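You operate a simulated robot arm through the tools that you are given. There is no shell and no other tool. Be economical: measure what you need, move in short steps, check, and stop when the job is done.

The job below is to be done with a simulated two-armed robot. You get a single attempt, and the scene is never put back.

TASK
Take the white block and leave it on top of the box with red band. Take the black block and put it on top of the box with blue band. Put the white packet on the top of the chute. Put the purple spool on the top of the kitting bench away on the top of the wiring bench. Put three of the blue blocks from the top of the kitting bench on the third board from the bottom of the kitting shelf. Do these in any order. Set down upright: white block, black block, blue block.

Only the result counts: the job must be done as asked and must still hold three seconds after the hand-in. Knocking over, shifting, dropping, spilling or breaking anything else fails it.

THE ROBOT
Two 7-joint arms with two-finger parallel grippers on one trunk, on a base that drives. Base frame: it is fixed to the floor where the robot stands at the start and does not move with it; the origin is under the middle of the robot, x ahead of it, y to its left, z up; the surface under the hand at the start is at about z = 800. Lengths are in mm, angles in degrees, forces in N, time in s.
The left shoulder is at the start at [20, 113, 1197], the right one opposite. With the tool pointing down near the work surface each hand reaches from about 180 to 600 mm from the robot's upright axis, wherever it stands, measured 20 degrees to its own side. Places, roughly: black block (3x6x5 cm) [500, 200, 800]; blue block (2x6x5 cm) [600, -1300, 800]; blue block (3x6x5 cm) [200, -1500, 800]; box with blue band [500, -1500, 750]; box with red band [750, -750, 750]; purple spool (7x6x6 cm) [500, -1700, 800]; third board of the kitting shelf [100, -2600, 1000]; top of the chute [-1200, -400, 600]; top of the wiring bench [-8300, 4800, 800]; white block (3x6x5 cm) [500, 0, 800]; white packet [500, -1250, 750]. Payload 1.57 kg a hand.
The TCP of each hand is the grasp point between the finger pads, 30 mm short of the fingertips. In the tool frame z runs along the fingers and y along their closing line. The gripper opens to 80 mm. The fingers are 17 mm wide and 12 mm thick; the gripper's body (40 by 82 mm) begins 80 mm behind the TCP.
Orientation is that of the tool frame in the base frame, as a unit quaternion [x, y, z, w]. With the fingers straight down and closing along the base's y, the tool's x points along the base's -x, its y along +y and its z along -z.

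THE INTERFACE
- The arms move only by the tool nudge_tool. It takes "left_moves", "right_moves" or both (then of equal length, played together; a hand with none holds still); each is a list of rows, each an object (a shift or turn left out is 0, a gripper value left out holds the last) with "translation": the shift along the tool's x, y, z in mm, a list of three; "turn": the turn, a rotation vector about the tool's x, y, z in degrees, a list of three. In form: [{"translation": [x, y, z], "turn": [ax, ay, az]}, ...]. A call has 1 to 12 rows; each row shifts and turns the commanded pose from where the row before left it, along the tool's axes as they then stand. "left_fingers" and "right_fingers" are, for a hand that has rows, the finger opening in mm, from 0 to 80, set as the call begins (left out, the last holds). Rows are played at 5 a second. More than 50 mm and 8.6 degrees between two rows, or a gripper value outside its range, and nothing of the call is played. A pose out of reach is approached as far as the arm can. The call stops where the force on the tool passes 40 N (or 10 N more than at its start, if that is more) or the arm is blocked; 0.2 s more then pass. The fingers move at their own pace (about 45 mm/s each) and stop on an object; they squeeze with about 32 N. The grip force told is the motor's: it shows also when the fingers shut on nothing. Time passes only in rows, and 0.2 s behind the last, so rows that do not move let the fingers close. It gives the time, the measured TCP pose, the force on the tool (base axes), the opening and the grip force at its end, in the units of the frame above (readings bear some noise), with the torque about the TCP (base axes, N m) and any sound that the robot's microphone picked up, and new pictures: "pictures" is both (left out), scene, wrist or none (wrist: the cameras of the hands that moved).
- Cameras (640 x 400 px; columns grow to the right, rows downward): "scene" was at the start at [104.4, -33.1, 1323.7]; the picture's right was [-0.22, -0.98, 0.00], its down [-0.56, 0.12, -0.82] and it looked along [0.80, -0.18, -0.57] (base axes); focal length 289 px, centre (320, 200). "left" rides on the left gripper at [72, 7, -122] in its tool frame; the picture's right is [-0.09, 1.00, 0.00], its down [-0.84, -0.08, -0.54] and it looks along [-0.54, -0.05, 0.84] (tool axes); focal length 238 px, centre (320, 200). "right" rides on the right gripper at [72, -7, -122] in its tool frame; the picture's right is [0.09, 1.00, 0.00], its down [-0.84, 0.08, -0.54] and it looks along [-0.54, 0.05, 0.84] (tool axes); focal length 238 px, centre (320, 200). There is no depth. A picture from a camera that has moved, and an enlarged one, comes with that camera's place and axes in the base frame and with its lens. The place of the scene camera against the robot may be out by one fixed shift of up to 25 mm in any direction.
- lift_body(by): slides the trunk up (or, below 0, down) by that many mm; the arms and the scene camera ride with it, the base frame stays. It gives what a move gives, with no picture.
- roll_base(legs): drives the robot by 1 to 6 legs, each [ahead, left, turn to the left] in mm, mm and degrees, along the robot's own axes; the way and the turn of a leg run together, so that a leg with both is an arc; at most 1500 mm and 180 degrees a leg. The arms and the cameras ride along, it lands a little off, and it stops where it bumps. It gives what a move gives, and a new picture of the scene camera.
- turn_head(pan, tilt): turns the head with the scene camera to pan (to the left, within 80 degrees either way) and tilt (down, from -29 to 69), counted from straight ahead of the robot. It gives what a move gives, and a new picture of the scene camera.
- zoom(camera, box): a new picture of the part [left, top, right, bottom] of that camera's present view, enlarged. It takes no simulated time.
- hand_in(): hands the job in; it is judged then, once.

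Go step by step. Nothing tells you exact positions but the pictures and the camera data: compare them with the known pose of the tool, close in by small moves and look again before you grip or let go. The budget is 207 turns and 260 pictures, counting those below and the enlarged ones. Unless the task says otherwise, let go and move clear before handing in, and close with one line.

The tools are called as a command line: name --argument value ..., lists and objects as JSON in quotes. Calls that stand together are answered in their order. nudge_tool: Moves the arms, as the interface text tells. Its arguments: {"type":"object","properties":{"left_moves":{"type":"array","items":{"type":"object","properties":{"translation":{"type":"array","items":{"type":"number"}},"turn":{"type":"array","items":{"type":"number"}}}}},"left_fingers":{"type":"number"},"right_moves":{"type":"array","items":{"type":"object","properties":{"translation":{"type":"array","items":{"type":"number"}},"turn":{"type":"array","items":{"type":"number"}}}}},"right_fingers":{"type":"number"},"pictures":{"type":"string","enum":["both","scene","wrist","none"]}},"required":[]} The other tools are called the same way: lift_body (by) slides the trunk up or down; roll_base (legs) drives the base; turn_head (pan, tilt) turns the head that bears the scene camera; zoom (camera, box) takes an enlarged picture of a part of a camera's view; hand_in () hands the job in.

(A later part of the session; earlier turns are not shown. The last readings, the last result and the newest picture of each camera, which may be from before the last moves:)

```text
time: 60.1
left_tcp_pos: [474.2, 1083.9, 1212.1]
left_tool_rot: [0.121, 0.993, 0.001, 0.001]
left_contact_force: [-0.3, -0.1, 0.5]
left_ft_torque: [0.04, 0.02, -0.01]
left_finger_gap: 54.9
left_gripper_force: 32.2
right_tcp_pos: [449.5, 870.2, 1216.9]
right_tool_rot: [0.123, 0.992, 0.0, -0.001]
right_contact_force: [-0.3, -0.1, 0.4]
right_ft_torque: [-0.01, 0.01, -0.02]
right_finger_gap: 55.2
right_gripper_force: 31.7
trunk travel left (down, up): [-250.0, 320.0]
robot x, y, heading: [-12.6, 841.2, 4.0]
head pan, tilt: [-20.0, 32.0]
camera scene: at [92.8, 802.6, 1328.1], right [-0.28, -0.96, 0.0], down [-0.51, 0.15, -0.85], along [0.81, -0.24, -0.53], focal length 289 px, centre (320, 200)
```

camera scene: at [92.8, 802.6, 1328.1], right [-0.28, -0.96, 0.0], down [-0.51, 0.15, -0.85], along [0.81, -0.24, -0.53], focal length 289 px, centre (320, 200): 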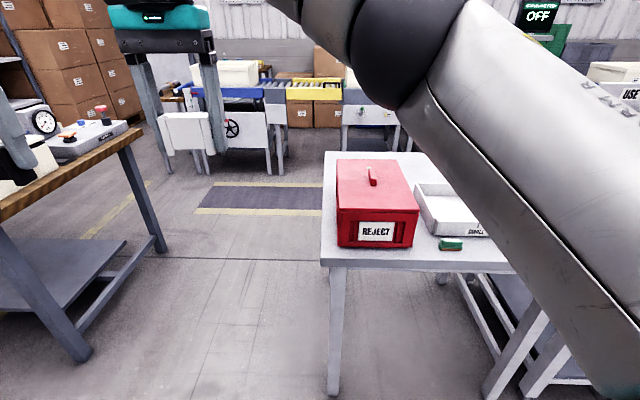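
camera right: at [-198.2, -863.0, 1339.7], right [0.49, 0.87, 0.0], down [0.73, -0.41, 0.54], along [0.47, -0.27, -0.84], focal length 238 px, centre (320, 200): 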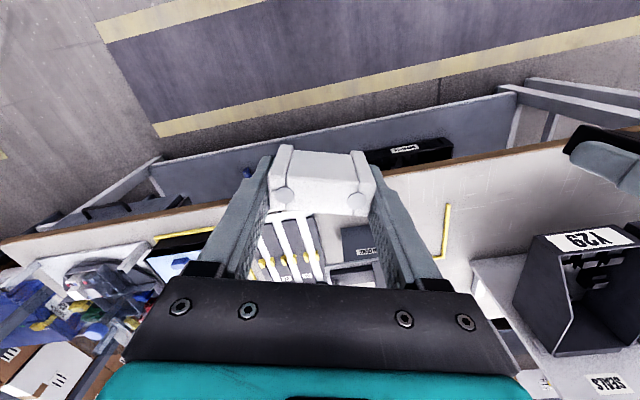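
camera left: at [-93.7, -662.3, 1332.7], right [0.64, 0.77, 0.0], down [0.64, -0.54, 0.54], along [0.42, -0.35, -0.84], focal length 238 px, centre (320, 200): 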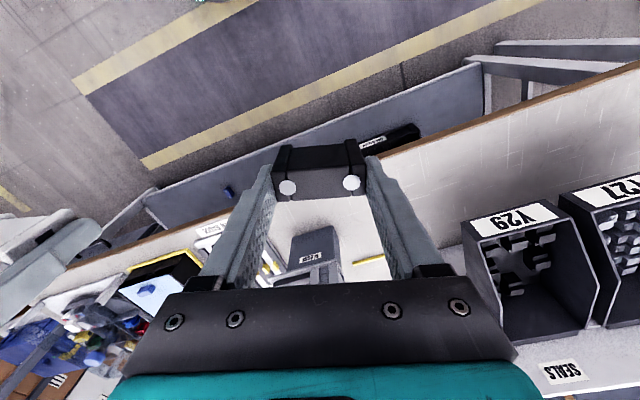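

There's a 1.1 m passage between the left table and the wooden table, leading to a mat aisle behind the bench. I drive round through it.

roll_base --legs '[[0, 0, -21], [0, 560, 0], [1000, 0, 0]]'

turn_head --pan 0 --tilt 35

```text
time: 69.2
left_tcp_pos: [1650.7, 1152.9, 1212.1]
left_tool_rot: [0.294, 0.956, 0.001, 0.002]
left_contact_force: [0.2, 0.3, -0.6]
left_ft_torque: [-0.01, 0.0, -0.01]
left_finger_gap: 54.6
left_gripper_force: 31.9
right_tcp_pos: [1553.7, 960.9, 1217.6]
right_tool_rot: [0.297, 0.955, -0.001, 0.0]
right_contact_force: [0.4, 0.1, -0.3]
right_ft_torque: [-0.02, 0.01, -0.01]
right_finger_gap: 54.9
right_gripper_force: 31.7
trunk travel left (down, up): [-250.0, 320.0]
robot x, y, heading: [1113.6, 1094.5, -16.1]
head pan, tilt: [-20.0, 32.0]
camera scene: at [1201.2, 1022.5, 1328.0], right [-0.59, -0.8, 0.0], down [-0.43, 0.32, -0.85], along [0.68, -0.5, -0.53], focal length 289 px, centre (320, 200)
```

scene: 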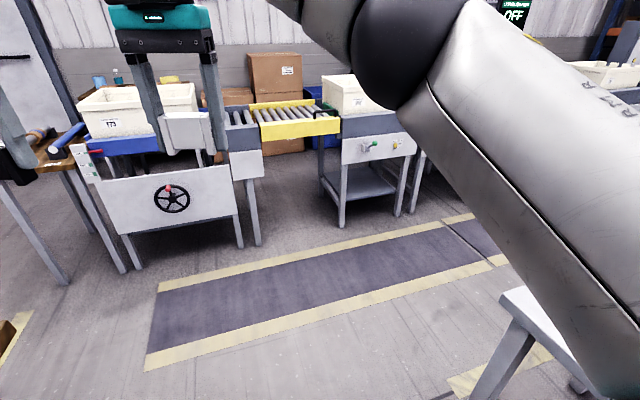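

```text
time: 70.0
left_tcp_pos: [1650.0, 1153.2, 1211.7]
left_tool_rot: [0.293, 0.956, 0.001, 0.002]
left_contact_force: [-0.2, -0.8, 0.7]
left_ft_torque: [0.02, -0.01, 0.0]
left_finger_gap: 54.8
left_gripper_force: 32.2
right_tcp_pos: [1552.7, 960.6, 1218.3]
right_tool_rot: [0.297, 0.955, -0.001, 0.001]
right_contact_force: [-0.6, 0.2, -0.3]
right_ft_torque: [-0.02, -0.04, -0.01]
right_finger_gap: 55.1
right_gripper_force: 31.7
trunk travel left (down, up): [-250.0, 320.0]
robot x, y, heading: [1107.3, 1095.2, -16.6]
head pan, tilt: [0.0, 35.0]
camera scene: at [1213.4, 1050.8, 1323.4], right [-0.28, -0.96, 0.0], down [-0.55, 0.16, -0.82], along [0.79, -0.23, -0.57], focal length 289 px, centre (320, 200)
```

scene: 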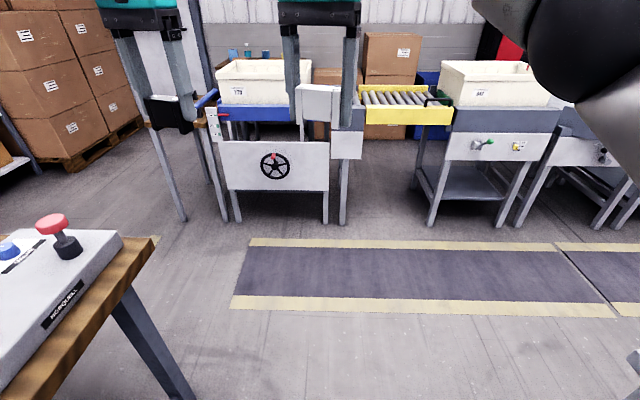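

roll_base --legs '[[880, 0, 0], [0, 0, -90], [0, 0, -90], [0, 1000, 0]]'

turn_head --pan 30 --tilt 30

```text
time: 87.1
left_tcp_pos: [1154.8, -204.4, 1212.5]
left_tool_rot: [0.96, -0.281, -0.001, -0.001]
left_contact_force: [0.1, -0.2, 0.6]
left_ft_torque: [-0.02, 0.01, -0.01]
left_finger_gap: 54.8
left_gripper_force: 32.0
right_tcp_pos: [1245.8, -12.0, 1217.7]
right_tool_rot: [0.96, -0.281, -0.001, -0.001]
right_contact_force: [-0.4, -0.8, 0.3]
right_ft_torque: [0.03, -0.03, 0.01]
right_finger_gap: 55.2
right_gripper_force: 32.4
trunk travel left (down, up): [-250.0, 320.0]
robot x, y, heading: [1694.5, -128.5, 165.7]
head pan, tilt: [0.0, 35.0]
camera scene: at [1605.5, -118.5, 1323.4], right [0.25, 0.97, 0.0], down [0.55, -0.15, -0.82], along [-0.79, 0.21, -0.57], focal length 289 px, centre (320, 200)
```

scene: 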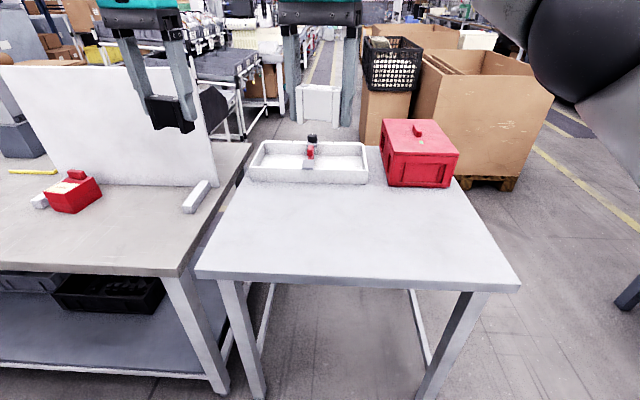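

```text
time: 88.1
left_tcp_pos: [1154.4, -205.6, 1212.1]
left_tool_rot: [0.96, -0.279, -0.002, 0.001]
left_contact_force: [-0.5, -0.2, 0.1]
left_ft_torque: [0.01, -0.04, -0.01]
left_finger_gap: 54.7
left_gripper_force: 31.9
right_tcp_pos: [1246.0, -10.8, 1218.7]
right_tool_rot: [0.96, -0.281, 0.0, 0.0]
right_contact_force: [-0.1, -0.1, 0.3]
right_ft_torque: [0.01, 0.01, -0.03]
right_finger_gap: 55.3
right_gripper_force: 32.3
trunk travel left (down, up): [-250.0, 320.0]
robot x, y, heading: [1690.7, -132.0, 165.5]
head pan, tilt: [30.0, 30.0]
camera scene: at [1603.5, -164.4, 1331.2], right [-0.26, 0.96, 0.0], down [0.48, 0.13, -0.87], along [-0.84, -0.23, -0.5], focal length 289 px, centre (320, 200)
```

scene: 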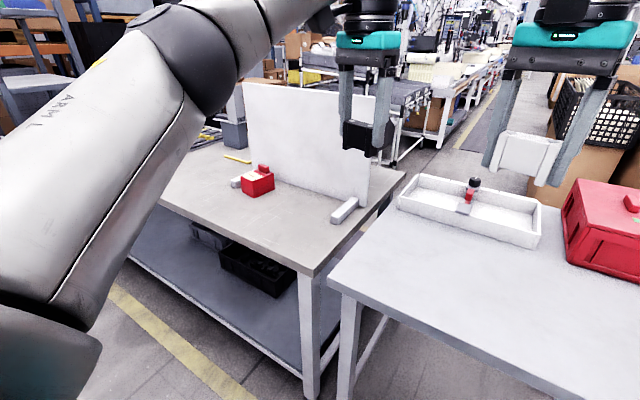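

The box with the red band is behind the bin panel, near (733,-645). I move along to it.

roll_base --legs '[[0, 0, -2.5], [0, 920, 0]]'

turn_head --pan -5 --tilt 45

```text
time: 93.3
left_tcp_pos: [882.8, -1063.3, 1211.8]
left_tool_rot: [0.955, -0.297, -0.002, 0.0]
left_contact_force: [0.5, -0.5, -0.5]
left_ft_torque: [0.02, -0.02, 0.05]
left_finger_gap: 54.5
left_gripper_force: 32.5
right_tcp_pos: [981.9, -872.8, 1218.2]
right_tool_rot: [0.954, -0.3, 0.0, -0.001]
right_contact_force: [-0.3, -0.5, -0.3]
right_ft_torque: [0.03, -0.03, -0.03]
right_finger_gap: 54.9
right_gripper_force: 32.2
trunk travel left (down, up): [-250.0, 320.0]
robot x, y, heading: [1424.2, -1006.4, 163.3]
head pan, tilt: [30.0, 30.0]
camera scene: at [1334.6, -1038.1, 1331.2], right [-0.23, 0.97, 0.0], down [0.49, 0.11, -0.87], along [-0.84, -0.2, -0.5], focal length 289 px, centre (320, 200)
```

scene: 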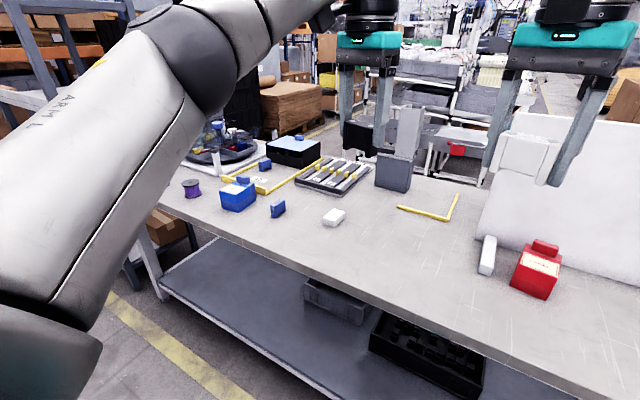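

```text
time: 94.3
left_tcp_pos: [882.6, -1062.1, 1211.1]
left_tool_rot: [0.955, -0.296, -0.003, 0.001]
left_contact_force: [0.1, -0.8, -0.5]
left_ft_torque: [-0.04, 0.01, 0.02]
left_finger_gap: 55.0
left_gripper_force: 31.7
right_tcp_pos: [981.9, -871.9, 1218.3]
right_tool_rot: [0.954, -0.299, 0.0, 0.0]
right_contact_force: [-0.2, -0.9, -0.7]
right_ft_torque: [0.04, -0.04, -0.04]
right_finger_gap: 54.9
right_gripper_force: 32.0
trunk travel left (down, up): [-250.0, 320.0]
robot x, y, heading: [1425.0, -1004.1, 163.3]
head pan, tilt: [-5.0, 45.0]
camera scene: at [1347.2, -987.0, 1308.6], right [0.37, 0.93, 0.0], down [0.66, -0.26, -0.71], along [-0.66, 0.26, -0.71], focal length 289 px, centre (320, 200)
```

scene: 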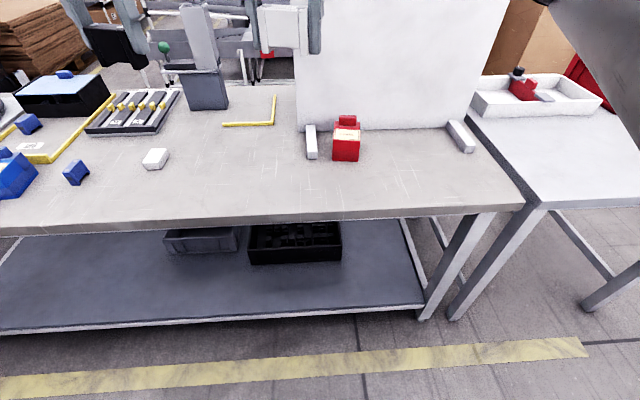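

zoom --camera "scene" --box '[290, 90, 410, 180]'

zoom --camera "scene" --box '[0, 50, 240, 210]'

```text
4.44 times, centred on (350, 135) of scene
camera zoom: at [1347.2, -987.0, 1308.6], right [0.37, 0.93, 0.0], down [0.66, -0.26, -0.71], along [-0.66, 0.26, -0.71], focal length 1285 px, centre (187, 489)
```

zoom: 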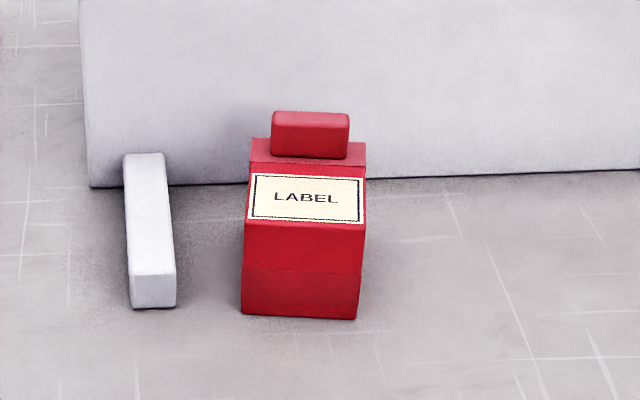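

```text
2.50 times, centred on (120, 130) of scene
camera zoom: at [1347.2, -987.0, 1308.6], right [0.37, 0.93, 0.0], down [0.66, -0.26, -0.71], along [-0.66, 0.26, -0.71], focal length 723 px, centre (820, 375)
```

zoom: 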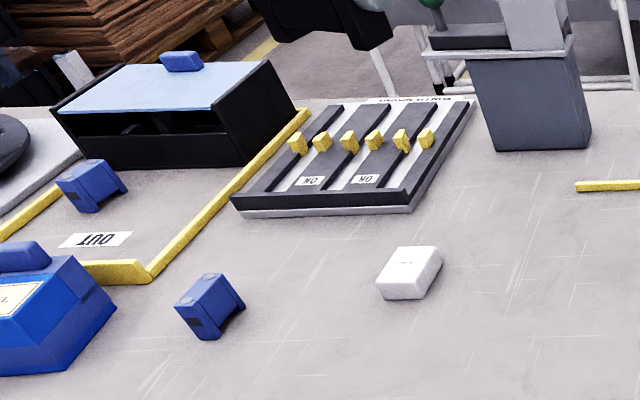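

roll_base --legs '[[170, 0, 0]]'

nudge_tool --right_moves '[{"translation": [0, 0, 45]}, {"translation": [0, -45, 0]}, {"translation": [0, -45, 0]}, {"translation": [0, -30, 0]}, {"translation": [0, 0, 40]}, {"translation": [0, 0, 40]}, {"translation": [0, 0, 40]}, {}]' --pictures "both"

```text
time: 95.8
left_tcp_pos: [720.1, -1012.7, 1211.4]
left_tool_rot: [0.955, -0.297, -0.003, 0.0]
left_contact_force: [0.3, 0.3, -0.4]
left_ft_torque: [-0.01, -0.02, 0.0]
left_finger_gap: 54.9
left_gripper_force: 32.2
right_tcp_pos: [817.0, -821.3, 1217.5]
right_tool_rot: [0.954, -0.299, -0.001, -0.001]
right_contact_force: [-0.7, 0.7, -0.3]
right_ft_torque: [0.0, 0.03, -0.01]
right_finger_gap: 55.0
right_gripper_force: 31.7
trunk travel left (down, up): [-250.0, 320.0]
robot x, y, heading: [1261.0, -955.0, 162.9]
head pan, tilt: [-5.0, 45.0]
camera scene: at [1182.1, -937.1, 1308.5], right [0.37, 0.93, 0.0], down [0.66, -0.26, -0.71], along [-0.66, 0.26, -0.71], focal length 289 px, centre (320, 200)
```

scene: 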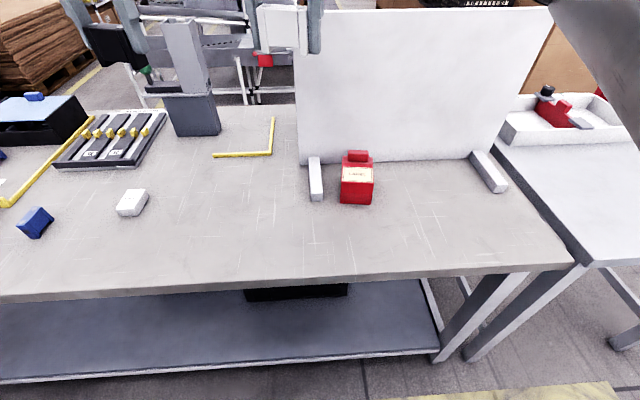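

```text
time: 97.5
left_tcp_pos: [719.6, -1012.3, 1212.0]
left_tool_rot: [0.955, -0.298, -0.002, 0.001]
left_contact_force: [-1.2, 0.2, 0.8]
left_ft_torque: [0.0, -0.01, -0.01]
left_finger_gap: 55.1
left_gripper_force: 32.3
right_tcp_pos: [887.6, -722.3, 1053.4]
right_tool_rot: [0.954, -0.299, -0.001, 0.0]
right_contact_force: [0.3, -0.3, -1.1]
right_ft_torque: [-0.01, -0.01, -0.02]
right_finger_gap: 55.0
right_gripper_force: 32.0
trunk travel left (down, up): [-250.0, 320.0]
robot x, y, heading: [1259.5, -956.6, 163.4]
head pan, tilt: [-5.0, 45.0]
camera scene: at [1183.1, -937.4, 1308.6], right [0.37, 0.93, 0.0], down [0.66, -0.26, -0.71], along [-0.66, 0.26, -0.71], focal length 289 px, centre (320, 200)
camera right: at [951.1, -758.7, 1174.6], right [-0.49, -0.87, 0.0], down [-0.73, 0.41, 0.54], along [-0.47, 0.27, -0.84], focal length 238 px, centre (320, 200)
```

scene: 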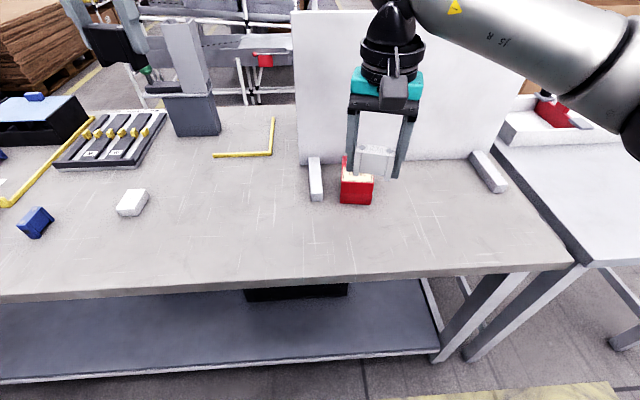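
right: 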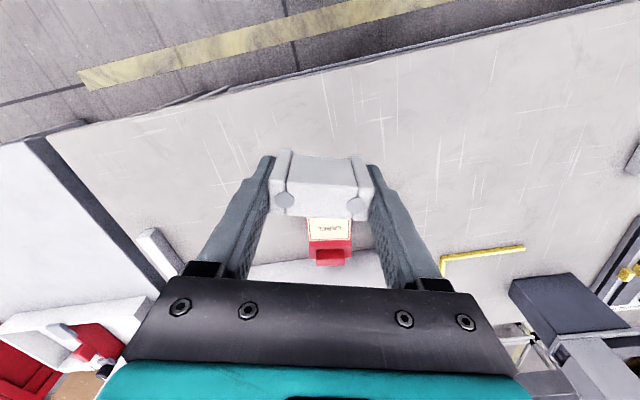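

nudge_tool --right_moves '[{"turn": [0, 0, -6]}, {"turn": [0, 0, -6]}, {"turn": [0, 0, -5.6]}, {"translation": [45, 0, 0]}, {"translation": [0, 0, 45]}, {"translation": [0, 0, 45]}, {}]' --pictures "wrist"

zoom --camera "right" --box '[260, 180, 420, 280]'

zoom --camera "scene" --box '[300, 100, 440, 220]'

```text
time: 99.2
left_tcp_pos: [720.2, -1012.2, 1211.4]
left_tool_rot: [0.955, -0.298, -0.002, 0.0]
left_contact_force: [0.4, -0.6, 0.0]
left_ft_torque: [0.01, -0.01, 0.01]
left_finger_gap: 54.4
left_gripper_force: 32.2
right_tcp_pos: [929.3, -737.4, 963.3]
right_tool_rot: [0.989, -0.15, -0.001, 0.0]
right_contact_force: [-0.5, 0.3, -0.6]
right_ft_torque: [0.0, 0.03, 0.02]
right_finger_gap: 55.1
right_gripper_force: 31.9
trunk travel left (down, up): [-250.0, 320.0]
robot x, y, heading: [1260.7, -956.9, 163.0]
head pan, tilt: [-5.0, 45.0]
camera right: at [1000.8, -752.3, 1084.7], right [-0.21, -0.98, 0.0], down [-0.82, 0.17, 0.54], along [-0.53, 0.11, -0.84], focal length 238 px, centre (320, 200)
```

right: 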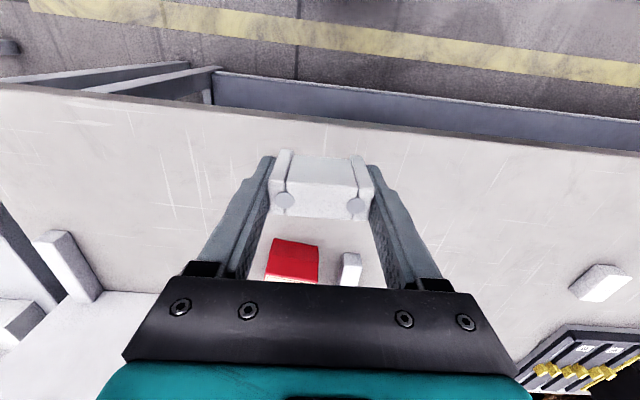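

```text
4.00 times, centred on (340, 230) of right
camera zoom: at [1000.8, -752.3, 1084.7], right [-0.21, -0.98, 0.0], down [-0.82, 0.17, 0.54], along [-0.53, 0.11, -0.84], focal length 953 px, centre (240, 80)
```

zoom: 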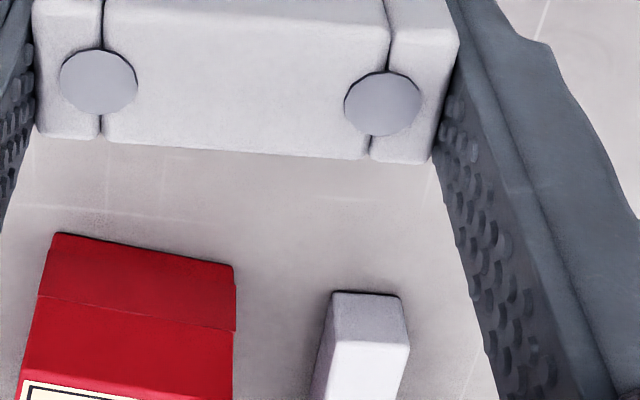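

```text
3.33 times, centred on (370, 160) of scene
camera zoom: at [1183.0, -937.4, 1308.6], right [0.37, 0.93, 0.0], down [0.66, -0.26, -0.71], along [-0.66, 0.26, -0.71], focal length 964 px, centre (153, 333)
```

zoom: 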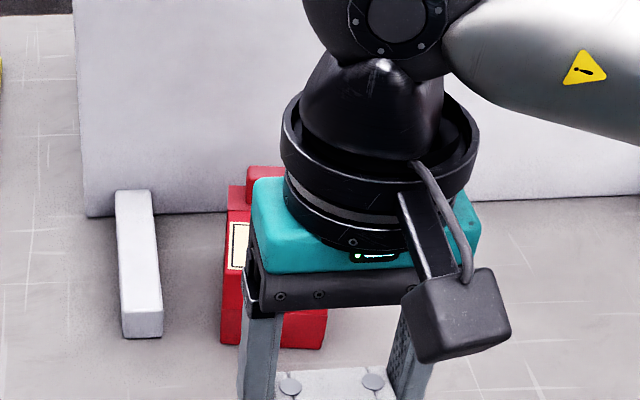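

The red box's label area centre is about (720,-650), top z≈869. It's slightly out of reach, so I edge closer and lower the trunk.

roll_base --legs '[[80, 0, 0]]'

lift_body --by -80

```text
time: 100.2
left_tcp_pos: [643.4, -990.4, 1210.3]
left_tool_rot: [0.955, -0.297, -0.002, 0.0]
left_contact_force: [-1.2, 0.4, 0.3]
left_ft_torque: [0.0, -0.05, 0.0]
left_finger_gap: 54.9
left_gripper_force: 31.6
right_tcp_pos: [853.3, -715.1, 963.1]
right_tool_rot: [0.989, -0.149, 0.001, -0.001]
right_contact_force: [0.0, 0.0, -1.1]
right_ft_torque: [0.01, -0.03, 0.02]
right_finger_gap: 55.1
right_gripper_force: 31.6
trunk travel left (down, up): [-250.0, 320.0]
robot x, y, heading: [1183.9, -932.3, 163.3]
head pan, tilt: [-5.0, 45.0]
camera scene: at [1106.2, -914.1, 1308.5], right [0.37, 0.93, 0.0], down [0.66, -0.26, -0.71], along [-0.66, 0.26, -0.71], focal length 289 px, centre (320, 200)
```

scene: 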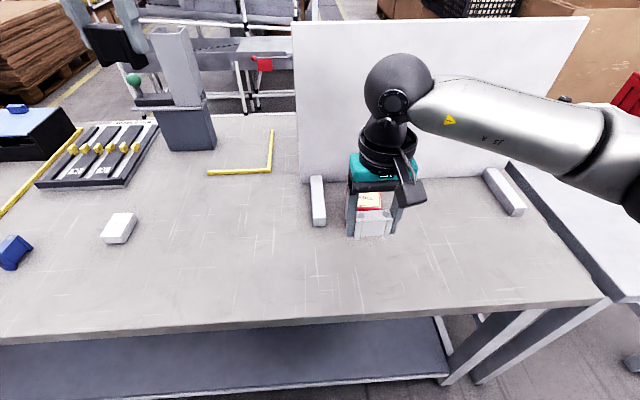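

```text
time: 101.4
left_tcp_pos: [644.9, -989.6, 1131.3]
left_tool_rot: [0.955, -0.298, -0.002, 0.001]
left_contact_force: [0.0, 0.8, -1.1]
left_ft_torque: [0.01, 0.0, -0.05]
left_finger_gap: 54.8
left_gripper_force: 32.2
right_tcp_pos: [853.9, -714.3, 884.8]
right_tool_rot: [0.989, -0.15, -0.001, 0.0]
right_contact_force: [-0.5, 0.4, -0.5]
right_ft_torque: [-0.01, -0.04, 0.0]
right_finger_gap: 55.2
right_gripper_force: 31.8
trunk travel left (down, up): [-170.0, 400.0]
robot x, y, heading: [1183.6, -936.2, 163.3]
head pan, tilt: [-5.0, 45.0]
```

nudge_tool --right_moves '[{"translation": [0, 0, -40]}, {"translation": [0, 0, -35]}, {"translation": [-40, -10, 0]}, {"translation": [-40, -11, 0]}, {"translation": [0, 0, 0]}]' --pictures "wrist"

zoom --camera "right" --box '[240, 150, 400, 280]'

```text
time: 102.6
left_tcp_pos: [644.5, -990.0, 1132.3]
left_tool_rot: [0.955, -0.298, -0.002, 0.0]
left_contact_force: [-0.1, 0.9, -0.5]
left_ft_torque: [-0.01, -0.01, -0.01]
left_finger_gap: 54.7
left_gripper_force: 31.4
right_tcp_pos: [783.0, -671.6, 960.0]
right_tool_rot: [0.989, -0.15, 0.0, 0.0]
right_contact_force: [-0.6, -0.5, -0.4]
right_ft_torque: [0.03, 0.0, -0.02]
right_finger_gap: 55.3
right_gripper_force: 32.3
trunk travel left (down, up): [-170.0, 400.0]
robot x, y, heading: [1183.1, -933.2, 163.2]
head pan, tilt: [-5.0, 45.0]
camera right: at [853.6, -686.7, 1080.5], right [-0.21, -0.98, 0.0], down [-0.82, 0.17, 0.54], along [-0.53, 0.11, -0.84], focal length 238 px, centre (320, 200)
```

right: 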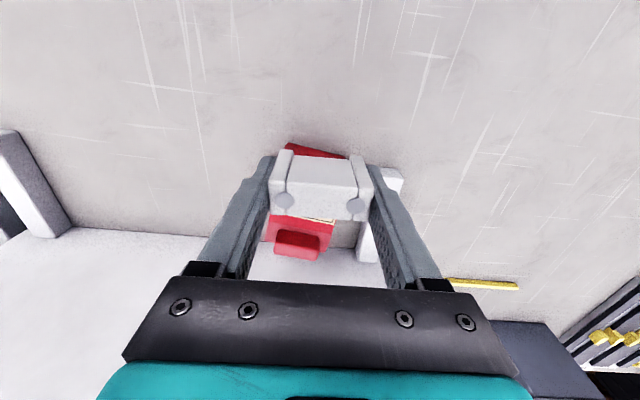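

```text
3.08 times, centred on (320, 215) of right
camera zoom: at [853.6, -686.7, 1080.5], right [-0.21, -0.98, 0.0], down [-0.82, 0.17, 0.54], along [-0.53, 0.11, -0.84], focal length 733 px, centre (320, 154)
```

zoom: 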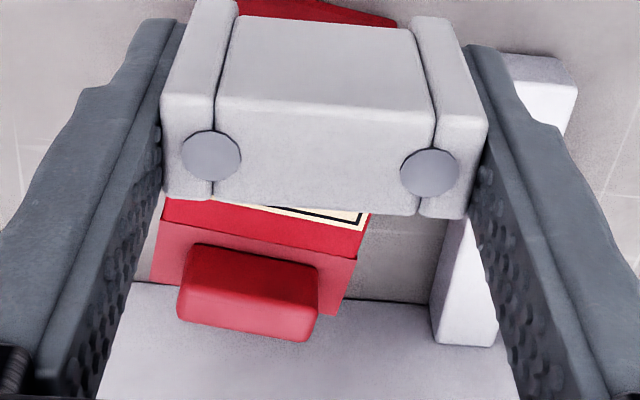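

The red box's top is flat, about 70×73 mm, centred near (719,-645), z≈870, yawed about 8° more than my tool. I align over it and lower.

nudge_tool --right_moves '[{"translation": [-38, -4, 0]}, {"translation": [-38.8, -3.6, 0]}, {"turn": [0, 0, 8.2]}, {"translation": [0, 0, 30]}, {"translation": [0, 0, 10]}, {}]' --pictures "both"

zoom --camera "right" --box '[240, 120, 400, 280]'

zoom --camera "scene" --box '[300, 120, 440, 260]'

```text
time: 104.0
left_tcp_pos: [643.3, -989.9, 1132.5]
left_tool_rot: [0.955, -0.297, -0.002, 0.0]
left_contact_force: [0.5, -1.1, -0.8]
left_ft_torque: [0.01, 0.0, -0.01]
left_finger_gap: 55.2
left_gripper_force: 31.9
right_tcp_pos: [711.9, -639.8, 920.7]
right_tool_rot: [0.976, -0.219, -0.001, -0.002]
right_contact_force: [1.0, -0.7, -0.7]
right_ft_torque: [-0.01, 0.01, 0.04]
right_finger_gap: 55.3
right_gripper_force: 31.4
trunk travel left (down, up): [-170.0, 400.0]
robot x, y, heading: [1184.9, -932.2, 163.1]
head pan, tilt: [-5.0, 45.0]
camera scene: at [1107.3, -914.4, 1228.6], right [0.37, 0.93, 0.0], down [0.66, -0.26, -0.71], along [-0.66, 0.26, -0.71], focal length 289 px, centre (320, 200)
camera right: at [780.5, -665.1, 1040.7], right [-0.34, -0.94, 0.0], down [-0.79, 0.29, 0.54], along [-0.51, 0.19, -0.84], focal length 238 px, centre (320, 200)
```

scene: 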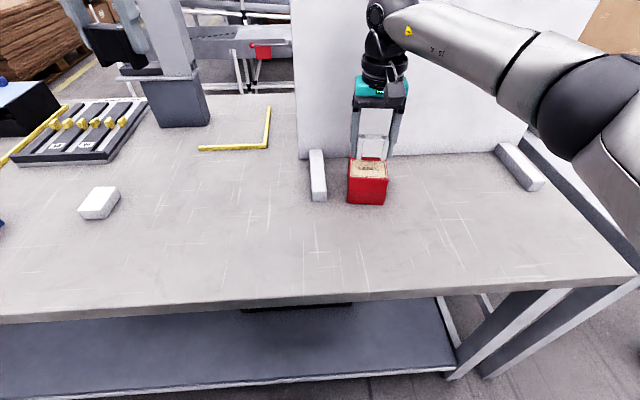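
right: 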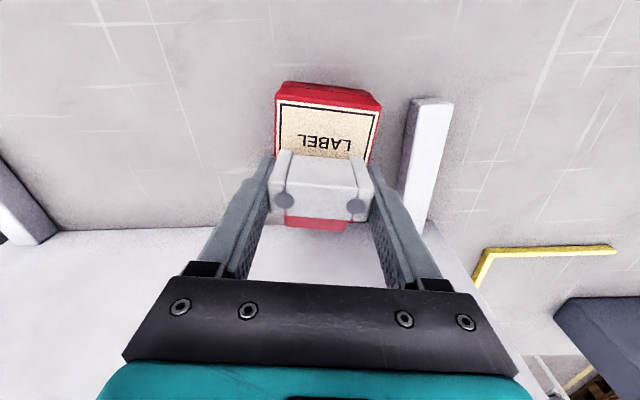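

```text
2.50 times, centred on (320, 200) of right
camera zoom: at [780.5, -665.1, 1040.7], right [-0.34, -0.94, 0.0], down [-0.79, 0.29, 0.54], along [-0.51, 0.19, -0.84], focal length 596 px, centre (320, 200)
```

zoom: 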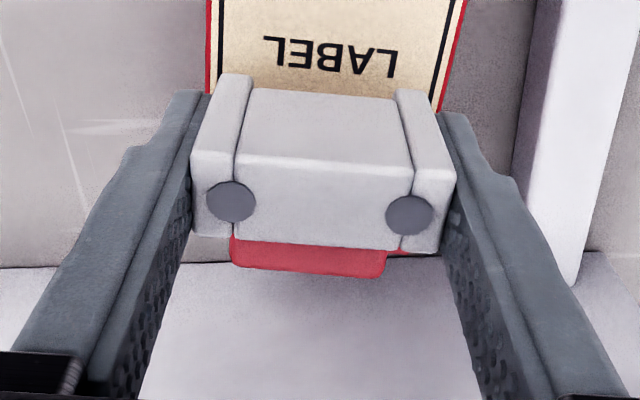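

```text
2.86 times, centred on (370, 190) of scene
camera zoom: at [1107.3, -914.4, 1228.6], right [0.37, 0.93, 0.0], down [0.66, -0.26, -0.71], along [-0.66, 0.26, -0.71], focal length 826 px, centre (177, 229)
```

zoom: 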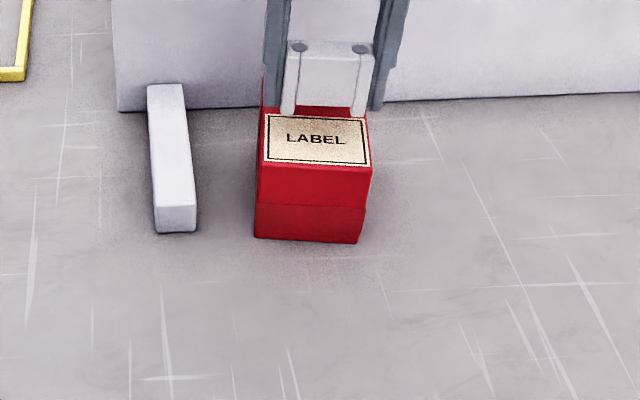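

nudge_tool --right_moves '[{"translation": [8, 3, 0]}, {"translation": [0, 0, 10]}, {"translation": [0, 0, 6]}, {"translation": [0, 0, 3]}, {}]' --pictures "both"

zoom --camera "scene" --box '[300, 120, 440, 260]'

```text
time: 105.2
left_tcp_pos: [644.6, -989.7, 1131.0]
left_tool_rot: [0.955, -0.297, -0.002, 0.0]
left_contact_force: [0.7, 0.4, -0.7]
left_ft_torque: [0.04, -0.02, -0.02]
left_finger_gap: 54.8
left_gripper_force: 31.8
right_tcp_pos: [718.7, -648.0, 900.3]
right_tool_rot: [0.975, -0.22, 0.0, -0.001]
right_contact_force: [-0.2, -0.2, 0.2]
right_ft_torque: [0.0, -0.02, -0.02]
right_finger_gap: 55.0
right_gripper_force: 32.5
trunk travel left (down, up): [-170.0, 400.0]
robot x, y, heading: [1186.6, -932.7, 163.1]
head pan, tilt: [-5.0, 45.0]
camera scene: at [1107.2, -914.4, 1228.6], right [0.37, 0.93, 0.0], down [0.66, -0.26, -0.71], along [-0.66, 0.26, -0.71], focal length 289 px, centre (320, 200)
camera right: at [786.7, -671.4, 1021.4], right [-0.34, -0.94, 0.0], down [-0.79, 0.29, 0.54], along [-0.51, 0.19, -0.84], focal length 238 px, centre (320, 200)
```

scene: 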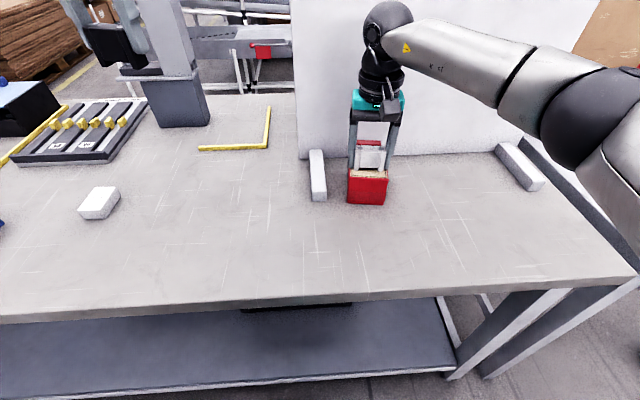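
right: 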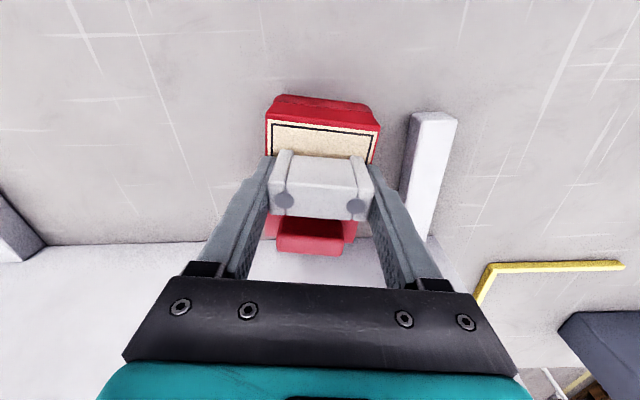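

```text
2.86 times, centred on (370, 190) of scene
camera zoom: at [1107.2, -914.4, 1228.6], right [0.37, 0.93, 0.0], down [0.66, -0.26, -0.71], along [-0.66, 0.26, -0.71], focal length 826 px, centre (177, 229)
```

zoom: 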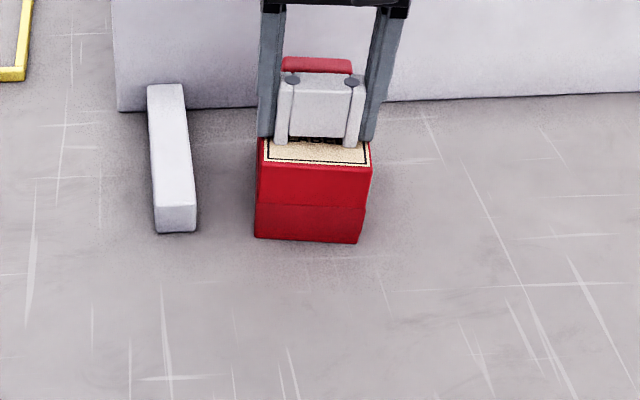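

nudge_tool --right_moves '[{"translation": [2, 0, 3]}, {}]' --pictures "none"

```text
time: 105.8
left_tcp_pos: [643.8, -990.4, 1131.4]
left_tool_rot: [0.955, -0.298, -0.001, 0.0]
left_contact_force: [0.1, 0.7, -0.8]
left_ft_torque: [0.01, -0.03, -0.01]
left_finger_gap: 54.5
left_gripper_force: 32.1
right_tcp_pos: [719.1, -647.5, 901.1]
right_tool_rot: [0.975, -0.221, -0.004, 0.0]
right_contact_force: [-6.1, 4.0, 16.9]
right_ft_torque: [0.33, -0.06, 0.15]
right_finger_gap: 55.0
right_gripper_force: 31.8
trunk travel left (down, up): [-170.0, 400.0]
robot x, y, heading: [1183.4, -930.8, 163.1]
head pan, tilt: [-5.0, 45.0]
```

Contact. I ease off slightly, release and rise.

nudge_tool --right_moves '[{"translation": [0, 0, -2]}, {}]' --pictures "none"

nudge_tool --right_moves '[{}, {}, {}]' --right_fingers 74 --pictures "none"

nudge_tool --right_moves '[{"translation": [0, 0, -20]}, {"translation": [0, 0, -35]}, {"translation": [0, 0, -45]}, {}]' --pictures "both"

```text
time: 106.4
left_tcp_pos: [643.7, -989.3, 1131.8]
left_tool_rot: [0.955, -0.298, -0.001, 0.0]
left_contact_force: [0.2, 0.1, -0.6]
left_ft_torque: [-0.01, -0.03, 0.0]
left_finger_gap: 54.8
left_gripper_force: 32.6
right_tcp_pos: [719.7, -648.0, 899.1]
right_tool_rot: [0.975, -0.22, -0.001, 0.0]
right_contact_force: [-7.2, 3.2, 15.3]
right_ft_torque: [0.12, 0.13, 0.0]
right_finger_gap: 55.5
right_gripper_force: 32.3
trunk travel left (down, up): [-170.0, 400.0]
robot x, y, heading: [1183.7, -935.6, 163.2]
head pan, tilt: [-5.0, 45.0]
```

```text
time: 107.2
left_tcp_pos: [645.0, -989.8, 1133.0]
left_tool_rot: [0.955, -0.298, -0.003, 0.0]
left_contact_force: [-0.2, -0.9, -1.0]
left_ft_torque: [-0.02, -0.02, 0.01]
left_finger_gap: 55.0
left_gripper_force: 32.2
right_tcp_pos: [722.0, -648.3, 900.4]
right_tool_rot: [0.975, -0.221, -0.001, -0.001]
right_contact_force: [5.0, 5.0, 18.3]
right_ft_torque: [-0.11, -0.12, 0.01]
right_finger_gap: 67.9
right_gripper_force: 0.1
trunk travel left (down, up): [-170.0, 400.0]
robot x, y, heading: [1185.8, -933.4, 163.2]
head pan, tilt: [-5.0, 45.0]
```

```text
time: 108.2
left_tcp_pos: [644.1, -989.8, 1131.9]
left_tool_rot: [0.955, -0.297, -0.002, 0.0]
left_contact_force: [-0.7, 0.2, -0.3]
left_ft_torque: [0.0, -0.01, 0.0]
left_finger_gap: 54.7
left_gripper_force: 32.0
right_tcp_pos: [720.8, -649.3, 999.7]
right_tool_rot: [0.975, -0.22, 0.0, 0.0]
right_contact_force: [-0.5, -0.1, -0.6]
right_ft_torque: [0.03, -0.01, 0.03]
right_finger_gap: 74.0
right_gripper_force: 0.1
trunk travel left (down, up): [-170.0, 400.0]
robot x, y, heading: [1181.8, -935.3, 163.3]
head pan, tilt: [-5.0, 45.0]
camera scene: at [1107.2, -914.4, 1228.5], right [0.37, 0.93, 0.0], down [0.66, -0.26, -0.71], along [-0.66, 0.26, -0.71], focal length 289 px, centre (320, 200)
camera right: at [789.0, -672.8, 1120.5], right [-0.34, -0.94, 0.0], down [-0.79, 0.29, 0.54], along [-0.51, 0.19, -0.84], focal length 238 px, centre (320, 200)
```

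scene: 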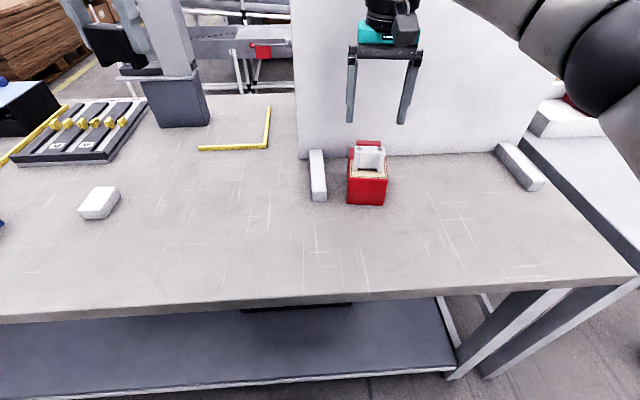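
right: 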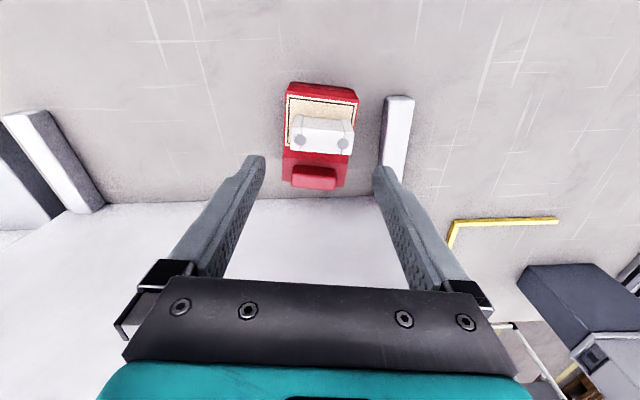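

White block stands on the red box. Next I shift along to the blue box with the black block.

nudge_tool --right_moves '[{"translation": [20, 0, -45]}, {"translation": [30, 0, -35]}, {"turn": [0, 0, -8.2]}]' --pictures "none"

roll_base --legs '[[0, 627, 0]]'

turn_head --pan 10 --tilt 45

```text
time: 109.0
left_tcp_pos: [643.5, -989.8, 1132.4]
left_tool_rot: [0.954, -0.299, -0.001, 0.0]
left_contact_force: [0.3, 0.1, -0.5]
left_ft_torque: [0.02, 0.01, 0.0]
left_finger_gap: 54.8
left_gripper_force: 31.7
right_tcp_pos: [765.9, -669.8, 1079.1]
right_tool_rot: [0.989, -0.149, 0.0, 0.0]
right_contact_force: [0.5, -0.6, -0.5]
right_ft_torque: [-0.01, -0.03, -0.01]
right_finger_gap: 74.0
right_gripper_force: 0.1
trunk travel left (down, up): [-170.0, 400.0]
robot x, y, heading: [1184.9, -933.6, 163.4]
head pan, tilt: [-5.0, 45.0]
```

```text
time: 112.5
left_tcp_pos: [460.8, -1597.0, 1132.4]
left_tool_rot: [0.955, -0.295, -0.002, 0.0]
left_contact_force: [0.4, -0.5, -0.7]
left_ft_torque: [-0.02, -0.02, 0.0]
left_finger_gap: 54.7
left_gripper_force: 31.6
right_tcp_pos: [581.8, -1277.4, 1078.7]
right_tool_rot: [0.989, -0.148, 0.0, -0.001]
right_contact_force: [-0.3, -0.3, -0.3]
right_ft_torque: [0.01, -0.01, -0.03]
right_finger_gap: 73.9
right_gripper_force: 0.0
trunk travel left (down, up): [-170.0, 400.0]
robot x, y, heading: [999.7, -1541.2, 163.3]
head pan, tilt: [-5.0, 45.0]
camera scene: at [925.1, -1520.7, 1228.6], right [0.37, 0.93, 0.0], down [0.66, -0.26, -0.71], along [-0.66, 0.26, -0.71], focal length 289 px, centre (320, 200)
```

scene: 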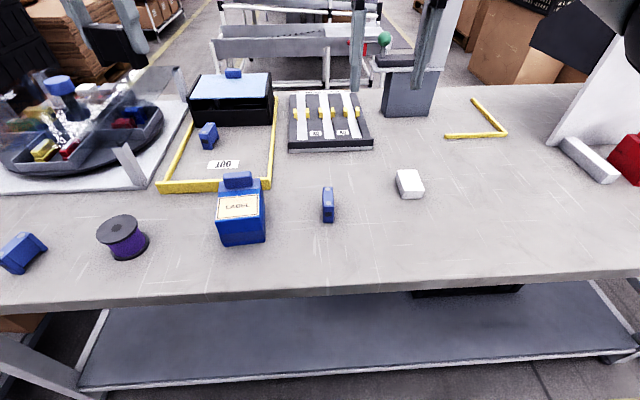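

```text
time: 113.3
left_tcp_pos: [462.2, -1596.2, 1132.0]
left_tool_rot: [0.955, -0.296, -0.003, 0.001]
left_contact_force: [-0.3, -0.1, 0.1]
left_ft_torque: [0.01, -0.01, 0.01]
left_finger_gap: 54.8
left_gripper_force: 32.2
right_tcp_pos: [583.2, -1276.1, 1077.8]
right_tool_rot: [0.989, -0.148, 0.0, 0.0]
right_contact_force: [-0.2, 0.0, -0.2]
right_ft_torque: [0.0, -0.03, 0.0]
right_finger_gap: 74.1
right_gripper_force: 0.2
trunk travel left (down, up): [-170.0, 400.0]
robot x, y, heading: [1001.9, -1538.9, 163.4]
head pan, tilt: [10.0, 45.0]
camera scene: at [920.0, -1541.0, 1228.6], right [0.12, 0.99, 0.0], down [0.7, -0.08, -0.71], along [-0.7, 0.08, -0.71], focal length 289 px, centre (320, 200)
```

scene: 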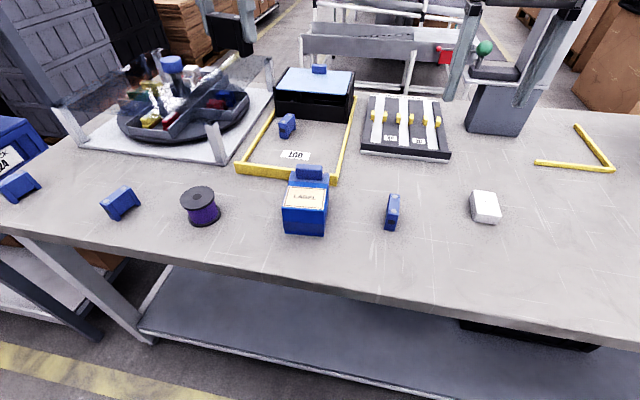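

Very good view: blue blocks P1 (right of the blue box), P2 and P3 (left end) sit along this rear edge. I bring the black block next to the blue box to measure it.

nudge_tool --left_moves '[{"turn": [0, 0, -7]}, {"turn": [0, 0, -7]}, {"turn": [0, 0, -6.5]}, {"translation": [43, -22, 0]}, {"translation": [43, -22, 0]}, {"translation": [43, -22, 0]}, {"translation": [42, -24, 0]}, {"translation": [0, 0, 42]}, {"translation": [0, 0, 42]}, {"translation": [0, 0, 42]}, {"translation": [0, 0, 40]}, {}]' --pictures "wrist"

zoom --camera "left" --box '[220, 150, 420, 290]'

```text
time: 115.9
left_tcp_pos: [648.1, -1550.8, 964.9]
left_tool_rot: [0.993, -0.121, -0.002, 0.0]
left_contact_force: [-0.1, -0.9, 0.2]
left_ft_torque: [0.0, -0.04, 0.04]
left_finger_gap: 54.9
left_gripper_force: 32.6
right_tcp_pos: [582.8, -1277.0, 1079.1]
right_tool_rot: [0.989, -0.148, 0.0, 0.0]
right_contact_force: [-0.2, -0.5, 0.1]
right_ft_torque: [0.01, -0.04, -0.02]
right_finger_gap: 73.7
right_gripper_force: 0.1
trunk travel left (down, up): [-170.0, 400.0]
robot x, y, heading: [1001.1, -1536.1, 163.5]
head pan, tilt: [10.0, 45.0]
camera left: at [717.0, -1574.7, 1086.0], right [-0.33, -0.94, 0.0], down [-0.79, 0.28, 0.55], along [-0.52, 0.18, -0.84], focal length 238 px, centre (320, 200)
```

left: 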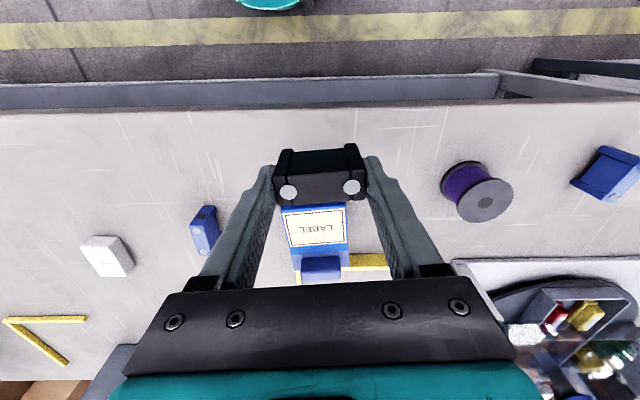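

```text
2.86 times, centred on (320, 220) of left
camera zoom: at [717.0, -1574.7, 1086.0], right [-0.33, -0.94, 0.0], down [-0.79, 0.28, 0.55], along [-0.52, 0.18, -0.84], focal length 681 px, centre (320, 143)
```

zoom: 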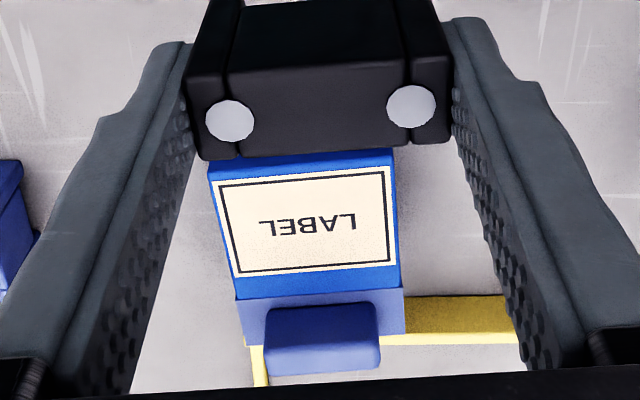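

nudge_tool --left_moves '[{"translation": [-40, -5, 0]}, {"translation": [-40, -5, 0]}, {"translation": [-36, -5.6, 0]}, {"translation": [0, 0, 20]}, {"translation": [0, 0, 20]}, {}]' --pictures "both"

zoom --camera "scene" --box '[230, 130, 390, 250]'

```text
time: 117.3
left_tcp_pos: [539.8, -1506.5, 923.5]
left_tool_rot: [0.993, -0.12, -0.002, 0.001]
left_contact_force: [0.6, 0.0, 0.0]
left_ft_torque: [-0.03, -0.01, -0.01]
left_finger_gap: 55.0
left_gripper_force: 31.9
right_tcp_pos: [581.9, -1274.9, 1078.6]
right_tool_rot: [0.989, -0.148, 0.001, 0.0]
right_contact_force: [-0.8, 0.0, 0.0]
right_ft_torque: [0.02, 0.0, 0.01]
right_finger_gap: 73.9
right_gripper_force: 0.0
trunk travel left (down, up): [-170.0, 400.0]
robot x, y, heading: [1000.6, -1538.0, 163.4]
head pan, tilt: [10.0, 45.0]
camera scene: at [919.9, -1541.0, 1228.6], right [0.12, 0.99, 0.0], down [0.7, -0.08, -0.71], along [-0.7, 0.08, -0.71], focal length 289 px, centre (320, 200)
camera left: at [608.0, -1531.0, 1045.5], right [-0.33, -0.94, 0.0], down [-0.79, 0.28, 0.55], along [-0.52, 0.18, -0.84], focal length 238 px, centre (320, 200)
```

scene: 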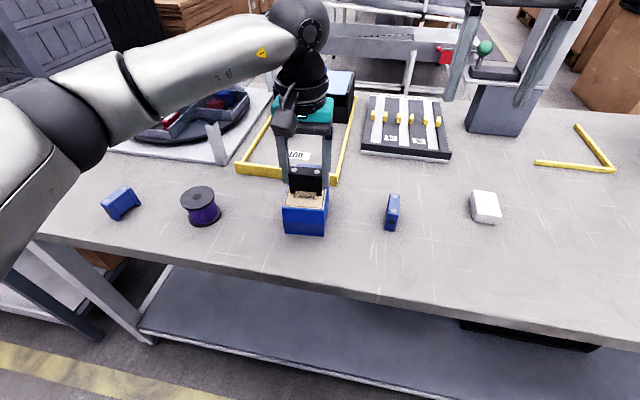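
left: 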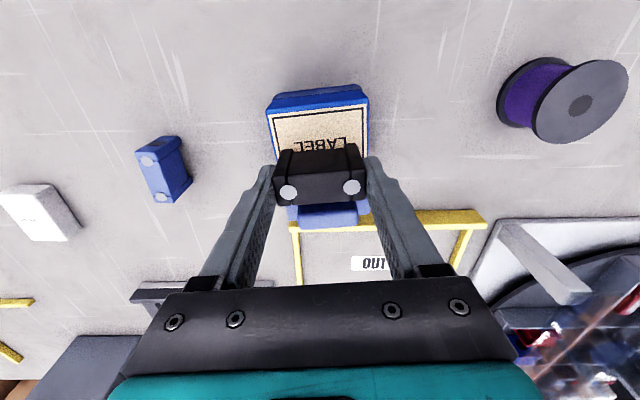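

```text
3.33 times, centred on (310, 190) of scene
camera zoom: at [919.9, -1541.0, 1228.6], right [0.12, 0.99, 0.0], down [0.7, -0.08, -0.71], along [-0.7, 0.08, -0.71], focal length 964 px, centre (353, 233)
```

zoom: 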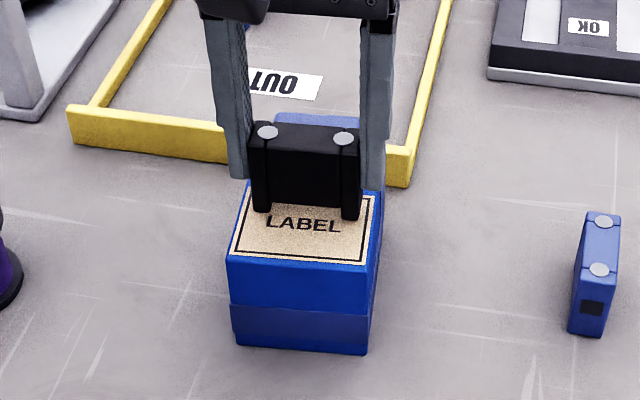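

nudge_tool --left_moves '[{"translation": [5, 0, 5]}, {"translation": [0, 0, 3]}, {}]' --pictures "none"

```text
time: 118.1
left_tcp_pos: [545.1, -1508.3, 918.1]
left_tool_rot: [0.993, -0.122, -0.001, -0.001]
left_contact_force: [-0.3, -0.2, 1.1]
left_ft_torque: [0.01, -0.07, 0.0]
left_finger_gap: 54.7
left_gripper_force: 32.1
right_tcp_pos: [582.4, -1275.4, 1079.3]
right_tool_rot: [0.989, -0.148, 0.0, 0.0]
right_contact_force: [-0.1, 0.9, -0.8]
right_ft_torque: [0.01, 0.05, -0.01]
right_finger_gap: 74.0
right_gripper_force: 0.2
trunk travel left (down, up): [-170.0, 400.0]
robot x, y, heading: [1004.1, -1540.2, 163.5]
head pan, tilt: [10.0, 45.0]
```

nudge_tool --left_moves '[{"translation": [0, 0, 2]}, {}]' --pictures "none"

```text
time: 118.7
left_tcp_pos: [545.0, -1507.7, 916.1]
left_tool_rot: [0.992, -0.122, -0.004, -0.001]
left_contact_force: [1.3, -0.4, 13.7]
left_ft_torque: [0.0, -0.06, -0.01]
left_finger_gap: 54.5
left_gripper_force: 31.9
right_tcp_pos: [583.6, -1276.6, 1080.2]
right_tool_rot: [0.989, -0.148, -0.001, -0.001]
right_contact_force: [0.8, -0.1, 0.6]
right_ft_torque: [0.02, 0.0, 0.0]
right_finger_gap: 74.1
right_gripper_force: 0.0
trunk travel left (down, up): [-170.0, 400.0]
robot x, y, heading: [1000.4, -1537.8, 163.4]
head pan, tilt: [10.0, 45.0]
```

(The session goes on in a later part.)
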